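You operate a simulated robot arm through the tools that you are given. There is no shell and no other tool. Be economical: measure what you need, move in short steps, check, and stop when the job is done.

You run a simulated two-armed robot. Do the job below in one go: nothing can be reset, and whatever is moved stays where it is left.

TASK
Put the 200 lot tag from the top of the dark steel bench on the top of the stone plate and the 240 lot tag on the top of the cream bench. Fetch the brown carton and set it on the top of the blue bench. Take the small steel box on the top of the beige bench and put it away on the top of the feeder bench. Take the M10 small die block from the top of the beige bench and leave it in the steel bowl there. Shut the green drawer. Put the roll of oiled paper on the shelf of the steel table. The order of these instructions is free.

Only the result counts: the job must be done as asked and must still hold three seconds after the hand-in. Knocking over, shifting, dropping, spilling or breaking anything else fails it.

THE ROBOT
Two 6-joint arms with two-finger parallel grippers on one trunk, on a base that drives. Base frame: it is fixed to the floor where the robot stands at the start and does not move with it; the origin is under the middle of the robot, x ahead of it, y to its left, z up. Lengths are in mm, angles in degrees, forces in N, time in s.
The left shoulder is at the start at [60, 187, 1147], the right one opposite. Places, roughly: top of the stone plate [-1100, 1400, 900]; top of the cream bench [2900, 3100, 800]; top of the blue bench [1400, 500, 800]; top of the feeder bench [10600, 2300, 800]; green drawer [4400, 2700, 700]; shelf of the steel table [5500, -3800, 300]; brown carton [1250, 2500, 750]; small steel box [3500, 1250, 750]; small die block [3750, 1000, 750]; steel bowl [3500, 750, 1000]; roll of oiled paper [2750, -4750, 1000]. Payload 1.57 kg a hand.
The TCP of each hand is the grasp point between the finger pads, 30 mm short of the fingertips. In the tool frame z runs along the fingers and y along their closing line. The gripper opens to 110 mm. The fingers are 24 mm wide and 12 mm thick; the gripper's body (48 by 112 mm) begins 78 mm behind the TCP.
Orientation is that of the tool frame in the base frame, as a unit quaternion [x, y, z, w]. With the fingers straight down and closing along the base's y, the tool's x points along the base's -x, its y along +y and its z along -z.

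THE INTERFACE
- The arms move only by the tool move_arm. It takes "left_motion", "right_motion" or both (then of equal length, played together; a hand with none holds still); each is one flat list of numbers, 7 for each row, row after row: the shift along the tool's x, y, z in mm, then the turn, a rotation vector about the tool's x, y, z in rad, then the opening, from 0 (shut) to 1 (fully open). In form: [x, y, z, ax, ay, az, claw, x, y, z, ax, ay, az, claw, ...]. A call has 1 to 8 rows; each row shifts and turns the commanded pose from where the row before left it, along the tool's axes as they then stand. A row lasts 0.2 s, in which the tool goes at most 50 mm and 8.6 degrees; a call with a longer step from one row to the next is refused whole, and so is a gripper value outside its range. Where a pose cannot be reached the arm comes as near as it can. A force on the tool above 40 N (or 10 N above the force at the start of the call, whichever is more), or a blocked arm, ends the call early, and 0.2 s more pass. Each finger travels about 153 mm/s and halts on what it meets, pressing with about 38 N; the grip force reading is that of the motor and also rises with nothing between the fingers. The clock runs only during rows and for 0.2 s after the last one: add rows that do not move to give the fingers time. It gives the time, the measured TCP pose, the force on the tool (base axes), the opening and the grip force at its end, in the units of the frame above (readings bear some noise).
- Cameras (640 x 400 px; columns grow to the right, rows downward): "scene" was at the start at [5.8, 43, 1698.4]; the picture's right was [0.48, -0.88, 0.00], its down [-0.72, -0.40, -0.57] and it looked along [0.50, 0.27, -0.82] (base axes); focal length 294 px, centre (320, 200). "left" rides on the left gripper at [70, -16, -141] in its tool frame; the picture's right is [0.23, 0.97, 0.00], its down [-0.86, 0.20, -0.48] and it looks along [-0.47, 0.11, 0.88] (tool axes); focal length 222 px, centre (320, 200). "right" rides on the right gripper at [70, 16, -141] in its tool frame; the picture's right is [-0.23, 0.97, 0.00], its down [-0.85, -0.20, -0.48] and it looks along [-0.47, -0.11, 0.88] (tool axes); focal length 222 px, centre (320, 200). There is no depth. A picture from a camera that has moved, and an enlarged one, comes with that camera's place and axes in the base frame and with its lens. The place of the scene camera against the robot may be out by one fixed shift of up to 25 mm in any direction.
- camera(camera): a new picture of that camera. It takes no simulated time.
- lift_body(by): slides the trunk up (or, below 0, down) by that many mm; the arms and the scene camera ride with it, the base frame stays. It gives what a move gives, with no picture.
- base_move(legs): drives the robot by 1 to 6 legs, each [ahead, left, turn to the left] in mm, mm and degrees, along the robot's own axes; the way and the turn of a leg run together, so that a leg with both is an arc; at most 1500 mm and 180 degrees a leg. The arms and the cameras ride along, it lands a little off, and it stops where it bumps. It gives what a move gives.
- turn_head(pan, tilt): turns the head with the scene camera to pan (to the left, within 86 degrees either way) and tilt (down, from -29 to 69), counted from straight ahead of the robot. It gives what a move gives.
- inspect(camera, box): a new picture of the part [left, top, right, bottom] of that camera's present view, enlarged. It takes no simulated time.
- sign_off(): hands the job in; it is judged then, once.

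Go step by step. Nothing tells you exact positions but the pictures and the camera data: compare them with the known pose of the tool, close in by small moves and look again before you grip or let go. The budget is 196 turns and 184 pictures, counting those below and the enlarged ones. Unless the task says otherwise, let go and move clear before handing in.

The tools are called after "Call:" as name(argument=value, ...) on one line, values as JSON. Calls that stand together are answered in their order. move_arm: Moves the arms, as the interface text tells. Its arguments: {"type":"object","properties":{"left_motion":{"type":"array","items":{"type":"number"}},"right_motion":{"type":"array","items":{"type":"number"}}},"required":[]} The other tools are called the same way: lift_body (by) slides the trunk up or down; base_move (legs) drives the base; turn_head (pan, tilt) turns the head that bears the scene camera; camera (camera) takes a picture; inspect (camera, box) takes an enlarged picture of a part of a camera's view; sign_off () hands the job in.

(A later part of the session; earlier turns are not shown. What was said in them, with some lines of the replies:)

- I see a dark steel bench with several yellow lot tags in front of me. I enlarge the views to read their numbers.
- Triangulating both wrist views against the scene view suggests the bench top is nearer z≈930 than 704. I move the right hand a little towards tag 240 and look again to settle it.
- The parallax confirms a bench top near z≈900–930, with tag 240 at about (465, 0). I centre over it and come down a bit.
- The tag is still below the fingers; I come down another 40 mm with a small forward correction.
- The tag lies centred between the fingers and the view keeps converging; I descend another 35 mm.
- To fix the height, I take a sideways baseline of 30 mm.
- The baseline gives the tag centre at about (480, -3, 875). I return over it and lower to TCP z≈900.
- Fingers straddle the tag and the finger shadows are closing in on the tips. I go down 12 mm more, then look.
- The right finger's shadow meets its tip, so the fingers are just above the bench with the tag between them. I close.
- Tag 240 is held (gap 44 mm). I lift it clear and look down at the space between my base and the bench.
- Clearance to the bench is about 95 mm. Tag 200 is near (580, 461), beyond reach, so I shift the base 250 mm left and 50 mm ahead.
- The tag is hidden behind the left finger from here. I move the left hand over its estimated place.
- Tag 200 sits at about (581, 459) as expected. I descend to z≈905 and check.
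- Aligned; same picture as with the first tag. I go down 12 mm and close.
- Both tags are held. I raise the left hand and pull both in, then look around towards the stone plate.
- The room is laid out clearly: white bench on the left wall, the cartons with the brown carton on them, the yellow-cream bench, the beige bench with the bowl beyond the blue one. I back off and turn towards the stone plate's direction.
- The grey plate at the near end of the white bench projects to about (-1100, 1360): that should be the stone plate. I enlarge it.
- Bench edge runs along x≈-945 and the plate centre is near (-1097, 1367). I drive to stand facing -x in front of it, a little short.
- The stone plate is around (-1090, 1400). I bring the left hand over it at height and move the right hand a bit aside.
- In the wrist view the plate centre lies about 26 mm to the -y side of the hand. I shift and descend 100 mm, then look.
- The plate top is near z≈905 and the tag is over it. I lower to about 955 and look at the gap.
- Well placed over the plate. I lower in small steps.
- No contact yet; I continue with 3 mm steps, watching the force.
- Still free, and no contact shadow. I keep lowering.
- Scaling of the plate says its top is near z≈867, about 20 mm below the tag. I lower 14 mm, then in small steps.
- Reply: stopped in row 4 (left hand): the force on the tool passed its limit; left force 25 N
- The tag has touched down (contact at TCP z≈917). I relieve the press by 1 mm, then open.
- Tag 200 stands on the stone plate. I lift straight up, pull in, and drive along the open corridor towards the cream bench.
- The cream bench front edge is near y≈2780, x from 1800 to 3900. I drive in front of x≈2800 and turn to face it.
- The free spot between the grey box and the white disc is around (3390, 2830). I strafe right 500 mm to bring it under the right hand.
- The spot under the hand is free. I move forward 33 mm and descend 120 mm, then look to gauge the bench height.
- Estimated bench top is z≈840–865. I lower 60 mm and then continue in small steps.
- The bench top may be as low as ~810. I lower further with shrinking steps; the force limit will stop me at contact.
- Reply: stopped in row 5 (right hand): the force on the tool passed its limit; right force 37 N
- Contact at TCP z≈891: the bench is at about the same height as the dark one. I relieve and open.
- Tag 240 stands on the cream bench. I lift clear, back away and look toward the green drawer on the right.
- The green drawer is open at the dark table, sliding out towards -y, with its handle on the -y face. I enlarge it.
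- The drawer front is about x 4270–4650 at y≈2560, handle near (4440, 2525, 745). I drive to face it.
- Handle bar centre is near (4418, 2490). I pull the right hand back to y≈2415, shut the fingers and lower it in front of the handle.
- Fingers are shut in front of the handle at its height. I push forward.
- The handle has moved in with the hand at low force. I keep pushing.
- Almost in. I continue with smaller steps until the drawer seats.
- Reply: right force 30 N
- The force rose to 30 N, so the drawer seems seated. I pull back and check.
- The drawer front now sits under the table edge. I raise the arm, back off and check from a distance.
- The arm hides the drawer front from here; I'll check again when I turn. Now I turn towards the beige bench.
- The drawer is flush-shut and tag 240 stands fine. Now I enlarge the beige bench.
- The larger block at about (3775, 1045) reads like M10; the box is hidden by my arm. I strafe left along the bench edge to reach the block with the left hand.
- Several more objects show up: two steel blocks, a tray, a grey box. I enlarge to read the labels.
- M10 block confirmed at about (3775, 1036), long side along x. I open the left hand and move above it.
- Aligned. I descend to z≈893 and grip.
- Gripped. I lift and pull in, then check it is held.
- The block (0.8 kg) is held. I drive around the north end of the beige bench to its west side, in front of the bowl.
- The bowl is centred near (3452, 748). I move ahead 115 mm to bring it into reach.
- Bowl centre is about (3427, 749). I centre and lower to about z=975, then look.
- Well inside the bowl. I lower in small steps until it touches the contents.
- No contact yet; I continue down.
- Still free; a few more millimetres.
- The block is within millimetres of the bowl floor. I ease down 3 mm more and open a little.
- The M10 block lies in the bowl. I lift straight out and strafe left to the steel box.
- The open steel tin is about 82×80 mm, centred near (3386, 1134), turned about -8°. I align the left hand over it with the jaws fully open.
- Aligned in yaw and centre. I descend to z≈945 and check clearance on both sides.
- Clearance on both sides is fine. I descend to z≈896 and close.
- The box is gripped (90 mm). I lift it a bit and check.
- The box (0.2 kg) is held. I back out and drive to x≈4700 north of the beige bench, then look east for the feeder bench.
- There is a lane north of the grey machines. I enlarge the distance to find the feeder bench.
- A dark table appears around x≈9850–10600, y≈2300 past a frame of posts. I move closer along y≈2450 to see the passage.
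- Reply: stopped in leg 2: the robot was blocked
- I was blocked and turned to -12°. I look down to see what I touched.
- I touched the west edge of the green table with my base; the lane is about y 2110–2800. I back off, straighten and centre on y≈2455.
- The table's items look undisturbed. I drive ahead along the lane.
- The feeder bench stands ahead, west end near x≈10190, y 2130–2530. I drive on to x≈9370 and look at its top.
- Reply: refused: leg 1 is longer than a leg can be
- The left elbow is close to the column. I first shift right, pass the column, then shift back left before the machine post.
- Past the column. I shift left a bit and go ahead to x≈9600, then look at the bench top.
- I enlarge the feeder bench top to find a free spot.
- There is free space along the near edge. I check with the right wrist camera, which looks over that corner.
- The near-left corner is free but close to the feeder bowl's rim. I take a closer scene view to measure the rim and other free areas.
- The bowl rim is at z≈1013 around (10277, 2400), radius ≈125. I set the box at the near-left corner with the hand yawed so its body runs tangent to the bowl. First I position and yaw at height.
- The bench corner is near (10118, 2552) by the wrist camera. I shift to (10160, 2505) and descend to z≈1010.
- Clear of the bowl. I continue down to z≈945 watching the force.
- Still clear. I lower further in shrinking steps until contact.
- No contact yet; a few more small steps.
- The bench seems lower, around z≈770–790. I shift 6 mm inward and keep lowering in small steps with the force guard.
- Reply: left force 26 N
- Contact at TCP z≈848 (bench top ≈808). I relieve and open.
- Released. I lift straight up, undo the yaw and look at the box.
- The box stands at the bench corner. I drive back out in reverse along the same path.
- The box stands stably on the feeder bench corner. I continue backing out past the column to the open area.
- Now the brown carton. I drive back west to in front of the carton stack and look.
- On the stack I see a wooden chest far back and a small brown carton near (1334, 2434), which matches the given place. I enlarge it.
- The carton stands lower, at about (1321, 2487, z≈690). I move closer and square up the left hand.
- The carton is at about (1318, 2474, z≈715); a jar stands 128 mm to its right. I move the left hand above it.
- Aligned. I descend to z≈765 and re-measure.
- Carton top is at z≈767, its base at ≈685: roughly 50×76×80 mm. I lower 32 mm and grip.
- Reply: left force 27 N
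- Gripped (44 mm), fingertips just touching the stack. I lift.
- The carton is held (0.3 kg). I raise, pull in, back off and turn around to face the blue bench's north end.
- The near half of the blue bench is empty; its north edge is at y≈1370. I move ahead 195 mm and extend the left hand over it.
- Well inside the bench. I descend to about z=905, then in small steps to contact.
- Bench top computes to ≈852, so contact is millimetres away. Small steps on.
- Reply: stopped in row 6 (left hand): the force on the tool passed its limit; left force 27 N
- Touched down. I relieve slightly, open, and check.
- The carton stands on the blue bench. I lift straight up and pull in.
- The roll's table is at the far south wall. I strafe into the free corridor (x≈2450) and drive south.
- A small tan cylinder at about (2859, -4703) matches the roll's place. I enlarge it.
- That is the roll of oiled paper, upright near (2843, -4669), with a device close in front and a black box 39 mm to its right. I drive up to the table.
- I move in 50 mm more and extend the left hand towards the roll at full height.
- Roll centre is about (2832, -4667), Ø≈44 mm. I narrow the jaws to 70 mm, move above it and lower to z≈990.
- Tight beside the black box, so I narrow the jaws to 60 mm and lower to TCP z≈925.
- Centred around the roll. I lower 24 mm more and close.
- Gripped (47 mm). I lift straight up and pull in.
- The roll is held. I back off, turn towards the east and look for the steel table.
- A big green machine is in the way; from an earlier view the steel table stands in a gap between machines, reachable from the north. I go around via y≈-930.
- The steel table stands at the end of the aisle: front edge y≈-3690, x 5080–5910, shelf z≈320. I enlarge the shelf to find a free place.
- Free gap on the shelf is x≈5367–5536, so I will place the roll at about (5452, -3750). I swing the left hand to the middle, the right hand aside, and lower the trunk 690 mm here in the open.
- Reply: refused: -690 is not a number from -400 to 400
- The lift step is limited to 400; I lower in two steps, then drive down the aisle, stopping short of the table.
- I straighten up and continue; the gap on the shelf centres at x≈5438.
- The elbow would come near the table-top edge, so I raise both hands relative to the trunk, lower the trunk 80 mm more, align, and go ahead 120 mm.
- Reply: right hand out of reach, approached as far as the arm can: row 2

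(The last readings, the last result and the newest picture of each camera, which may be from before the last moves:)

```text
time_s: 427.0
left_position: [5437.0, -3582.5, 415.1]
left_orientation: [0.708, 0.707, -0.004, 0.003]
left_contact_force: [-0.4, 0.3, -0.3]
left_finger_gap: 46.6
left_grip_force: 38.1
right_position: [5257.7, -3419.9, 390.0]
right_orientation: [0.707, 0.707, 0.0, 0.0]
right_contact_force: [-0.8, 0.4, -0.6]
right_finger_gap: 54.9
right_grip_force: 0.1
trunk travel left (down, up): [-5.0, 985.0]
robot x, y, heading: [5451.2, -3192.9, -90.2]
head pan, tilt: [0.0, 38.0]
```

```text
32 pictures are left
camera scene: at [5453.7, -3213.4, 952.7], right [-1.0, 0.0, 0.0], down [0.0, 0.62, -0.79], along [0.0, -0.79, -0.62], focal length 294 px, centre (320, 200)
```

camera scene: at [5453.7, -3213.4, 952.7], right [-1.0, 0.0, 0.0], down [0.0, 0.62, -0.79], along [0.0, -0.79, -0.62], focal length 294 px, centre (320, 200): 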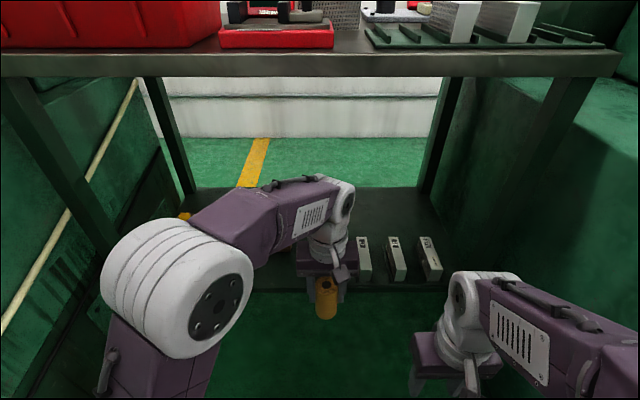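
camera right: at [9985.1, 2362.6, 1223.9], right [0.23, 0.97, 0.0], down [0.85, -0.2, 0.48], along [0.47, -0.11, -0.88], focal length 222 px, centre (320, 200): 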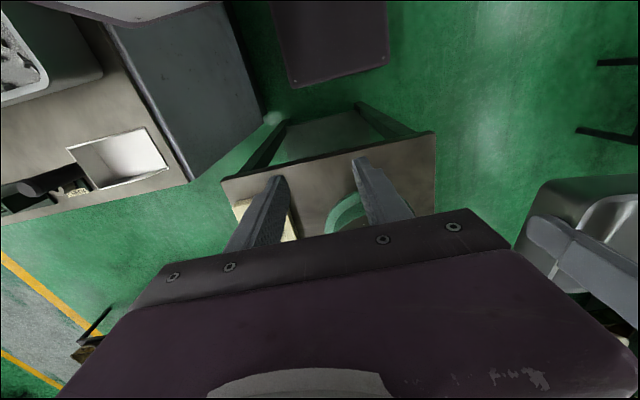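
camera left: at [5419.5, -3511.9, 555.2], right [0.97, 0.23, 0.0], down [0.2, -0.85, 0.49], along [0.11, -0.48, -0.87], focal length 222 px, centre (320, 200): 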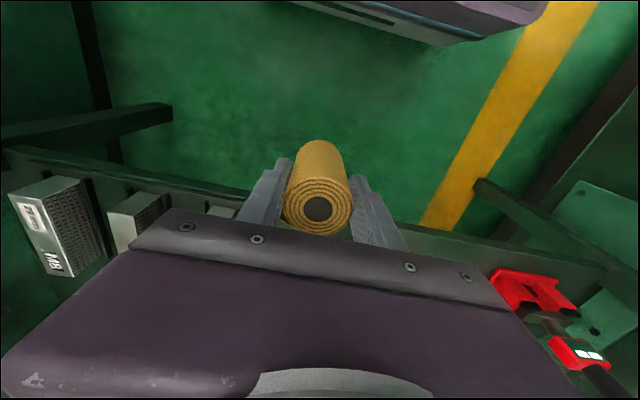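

The shelf's front edge is at y≈-3657 and the path is free. I raise 10 mm, shift 5 mm, and drive ahead 130 mm so the roll is over the shelf.

Call:
move_arm(left_motion=[0, 5, -10, 0, 0, 0, 0.2])

Call:
base_move(legs=[[130, 0, 0.2]])

Call:
camera(camera="left")

Call:
camera(camera="scene")

```text
time_s: 427.4
left_position: [5442.3, -3583.4, 426.2]
left_orientation: [0.708, 0.706, -0.005, 0.003]
left_contact_force: [-0.2, -0.5, -0.5]
left_finger_gap: 46.5
left_grip_force: 38.1
right_position: [5257.8, -3420.3, 390.7]
right_orientation: [0.708, 0.707, -0.001, 0.001]
right_contact_force: [-0.9, -0.2, 0.0]
right_finger_gap: 55.2
right_grip_force: 0.1
trunk travel left (down, up): [-5.0, 985.0]
robot x, y, heading: [5448.9, -3196.5, -90.4]
head pan, tilt: [0.0, 38.0]
```

```text
time_s: 428.7
left_position: [5444.4, -3711.8, 425.8]
left_orientation: [0.705, 0.709, -0.005, 0.003]
left_contact_force: [0.2, -0.6, -1.1]
left_finger_gap: 47.1
left_grip_force: 38.1
right_position: [5259.1, -3550.9, 390.9]
right_orientation: [0.705, 0.71, 0.0, 0.001]
right_contact_force: [-0.2, -0.2, -0.9]
right_finger_gap: 54.9
right_grip_force: 0.1
trunk travel left (down, up): [-5.0, 985.0]
robot x, y, heading: [5452.1, -3327.6, -89.6]
head pan, tilt: [0.0, 38.0]
```

```text
31 pictures are left
camera left: at [5426.8, -3641.1, 565.8], right [0.97, 0.23, 0.0], down [0.21, -0.85, 0.49], along [0.11, -0.47, -0.87], focal length 222 px, centre (320, 200)
```

left: 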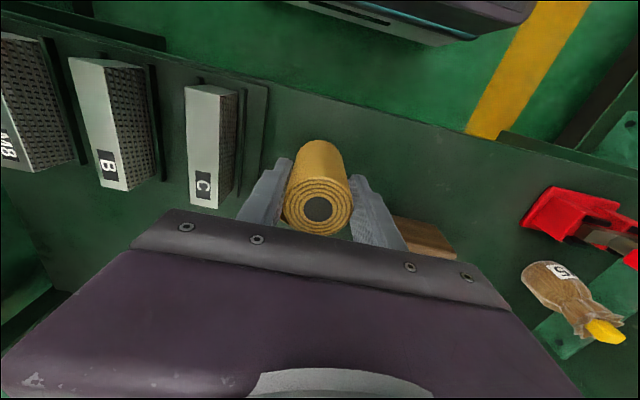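

```text
30 pictures are left
camera scene: at [5454.0, -3342.3, 952.7], right [-1.0, 0.0, 0.0], down [0.0, 0.62, -0.79], along [0.0, -0.79, -0.62], focal length 294 px, centre (320, 200)
```

scene: 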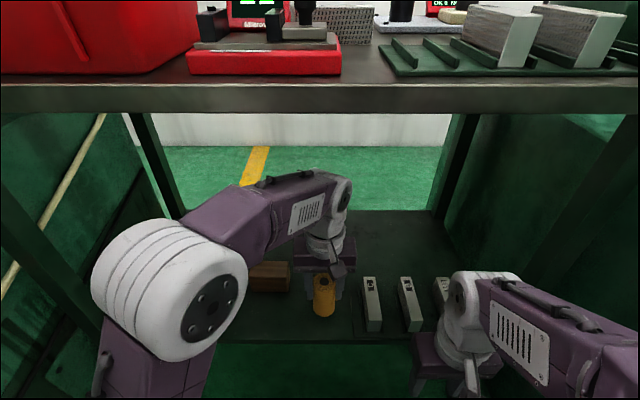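

The roll is over the shelf, clear of the neighbours. I lower it in shrinking steps.

Call:
move_arm(left_motion=[0, 0, 10, 0, 0, 0, 0.2, 0, 0, 8, 0, 0, 0, 0.2, 0, 0, 4, 0, 0, 0, 0.2, 0, 0, 3, 0, 0, 0, 0.2, 0, 0, 2, 0, 0, 0, 0.2, 0, 0, 2, 0, 0, 0, 0.2, 0, 0, 2, 0, 0, 0, 0.2, 0, 0, 2, 0, 0, 0, 0.2])

Call:
inspect(camera="scene", box=[240, 220, 420, 360])

```text
time_s: 430.5
left_position: [5443.5, -3712.0, 396.1]
left_orientation: [0.704, 0.71, -0.007, 0.004]
left_contact_force: [2.9, 2.8, 31.4]
left_finger_gap: 46.7
left_grip_force: 38.0
right_position: [5257.7, -3550.0, 391.8]
right_orientation: [0.705, 0.709, -0.002, 0.002]
right_contact_force: [0.2, 0.3, -0.1]
right_finger_gap: 55.0
right_grip_force: 0.0
trunk travel left (down, up): [-5.0, 985.0]
robot x, y, heading: [5455.4, -3326.0, -89.5]
head pan, tilt: [0.0, 38.0]
```

```text
2.86 times, centred on (330, 290) of scene
camera zoom: at [5454.2, -3340.2, 953.4], right [-1.0, 0.0, 0.0], down [0.0, 0.61, -0.79], along [0.0, -0.79, -0.61], focal length 841 px, centre (291, -57)
```

zoom: 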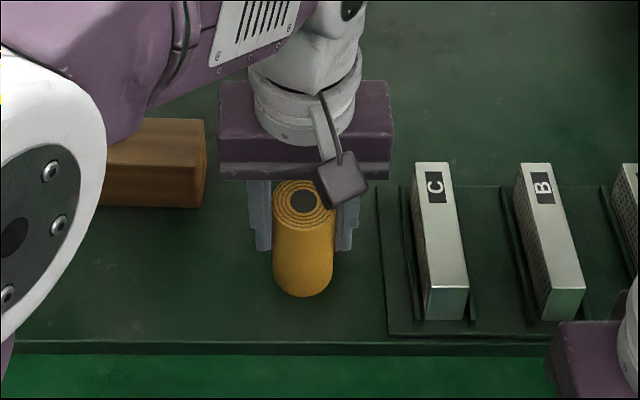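

Touched down. I relieve the press and open to 66 mm only.

Call:
move_arm(left_motion=[0, 0, -2, 0, 0, 0, 0.2, 0, 0, -1, 0, 0, 0, 0.2, 0, 0, 0, 0, 0, 0, 0.5, 0, 0, 0, 0, 0, 0, 0.62, 0, 0, 0, 0, 0, 0, 0.62])

Call:
camera(camera="left")

```text
time_s: 431.7
left_position: [5444.2, -3712.3, 395.6]
left_orientation: [0.705, 0.709, -0.004, 0.004]
left_contact_force: [-0.5, -0.4, -0.8]
left_finger_gap: 68.3
left_grip_force: 0.1
right_position: [5258.4, -3550.3, 390.2]
right_orientation: [0.704, 0.71, -0.001, 0.001]
right_contact_force: [0.0, 0.3, -0.1]
right_finger_gap: 55.0
right_grip_force: 0.0
trunk travel left (down, up): [-5.0, 985.0]
robot x, y, heading: [5450.6, -3325.6, -90.0]
head pan, tilt: [0.0, 38.0]
```

```text
28 pictures are left
camera left: at [5426.7, -3641.0, 535.9], right [0.97, 0.23, 0.0], down [0.21, -0.85, 0.49], along [0.11, -0.47, -0.87], focal length 222 px, centre (320, 200)
```

left: 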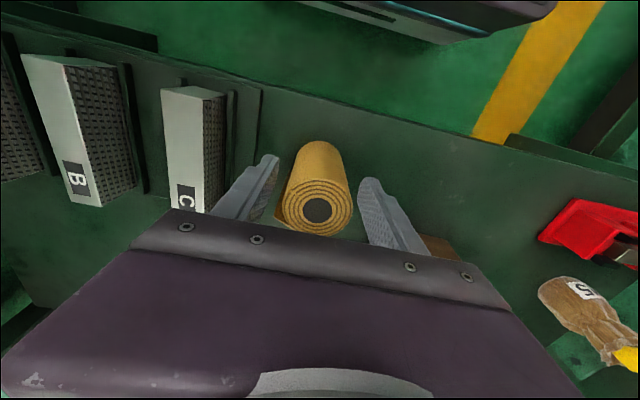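

The roll stands free. I raise the hand clear of it.

Call:
move_arm(left_motion=[0, 0, -20, 0, 0, 0, 0.62, 0, 0, -25, 0, 0, 0, 0.62, 0, 0, -25, 0, 0, 0, 0.62, 0, 0, -15, 0, 0, 0, 0.62])

Call:
camera(camera="left")

```text
time_s: 432.7
left_position: [5444.9, -3710.7, 480.4]
left_orientation: [0.705, 0.709, -0.004, 0.003]
left_contact_force: [-0.4, -0.2, -0.5]
left_finger_gap: 68.2
left_grip_force: 0.0
right_position: [5259.0, -3550.3, 390.8]
right_orientation: [0.705, 0.709, -0.001, 0.001]
right_contact_force: [-0.2, -0.1, -0.8]
right_finger_gap: 55.1
right_grip_force: 0.2
trunk travel left (down, up): [-5.0, 985.0]
robot x, y, heading: [5448.5, -3324.1, -89.8]
head pan, tilt: [0.0, 38.0]
```

```text
27 pictures are left
camera left: at [5426.2, -3641.0, 620.7], right [0.97, 0.23, 0.0], down [0.21, -0.85, 0.49], along [0.11, -0.47, -0.87], focal length 222 px, centre (320, 200)
```

left: 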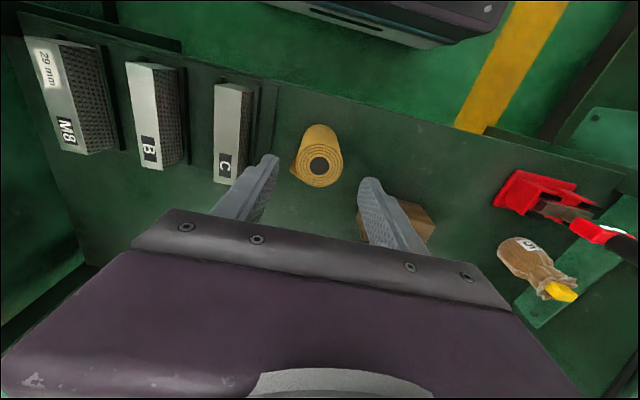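

The hand is above the roll. I drive straight back out and check the shelf.

Call:
base_move(legs=[[-350, 0, 0]])

Call:
camera(camera="scene")

```text
time_s: 435.0
left_position: [5443.1, -3364.7, 479.5]
left_orientation: [0.702, 0.712, -0.005, 0.003]
left_contact_force: [0.1, 0.1, -0.1]
left_finger_gap: 68.4
left_grip_force: 0.1
right_position: [5258.0, -3205.5, 389.1]
right_orientation: [0.702, 0.712, -0.001, 0.0]
right_contact_force: [0.6, 0.5, -0.6]
right_finger_gap: 55.1
right_grip_force: 0.0
trunk travel left (down, up): [-5.0, 985.0]
robot x, y, heading: [5446.3, -2977.0, -89.3]
head pan, tilt: [0.0, 38.0]
```

```text
26 pictures are left
camera scene: at [5451.1, -2994.5, 952.7], right [-1.0, -0.01, 0.0], down [-0.01, 0.62, -0.79], along [0.01, -0.79, -0.62], focal length 294 px, centre (320, 200)
```

scene: 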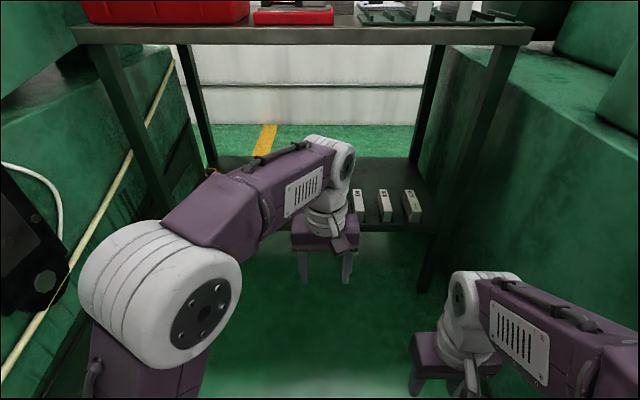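

All seven jobs look done: the last wrist view showed the roll standing on the shelf, and nothing is held any more. I hand in.

Call:
sign_off()

```text
The job is handed in.
```

I did all seven jobs and handed them in; I saw each item in place after letting go, and nothing is held in either hand.

- **Box placement:** The small steel box sits on the near-left corner of the feeder bench, with a corner slightly over the edge. It looked stable when I backed away.
- **Bump:** My base touched the west edge of the green table next to the grey machines. What I could see on the table looked undisturbed, but my arm hid the bottles there, so I did not check those.
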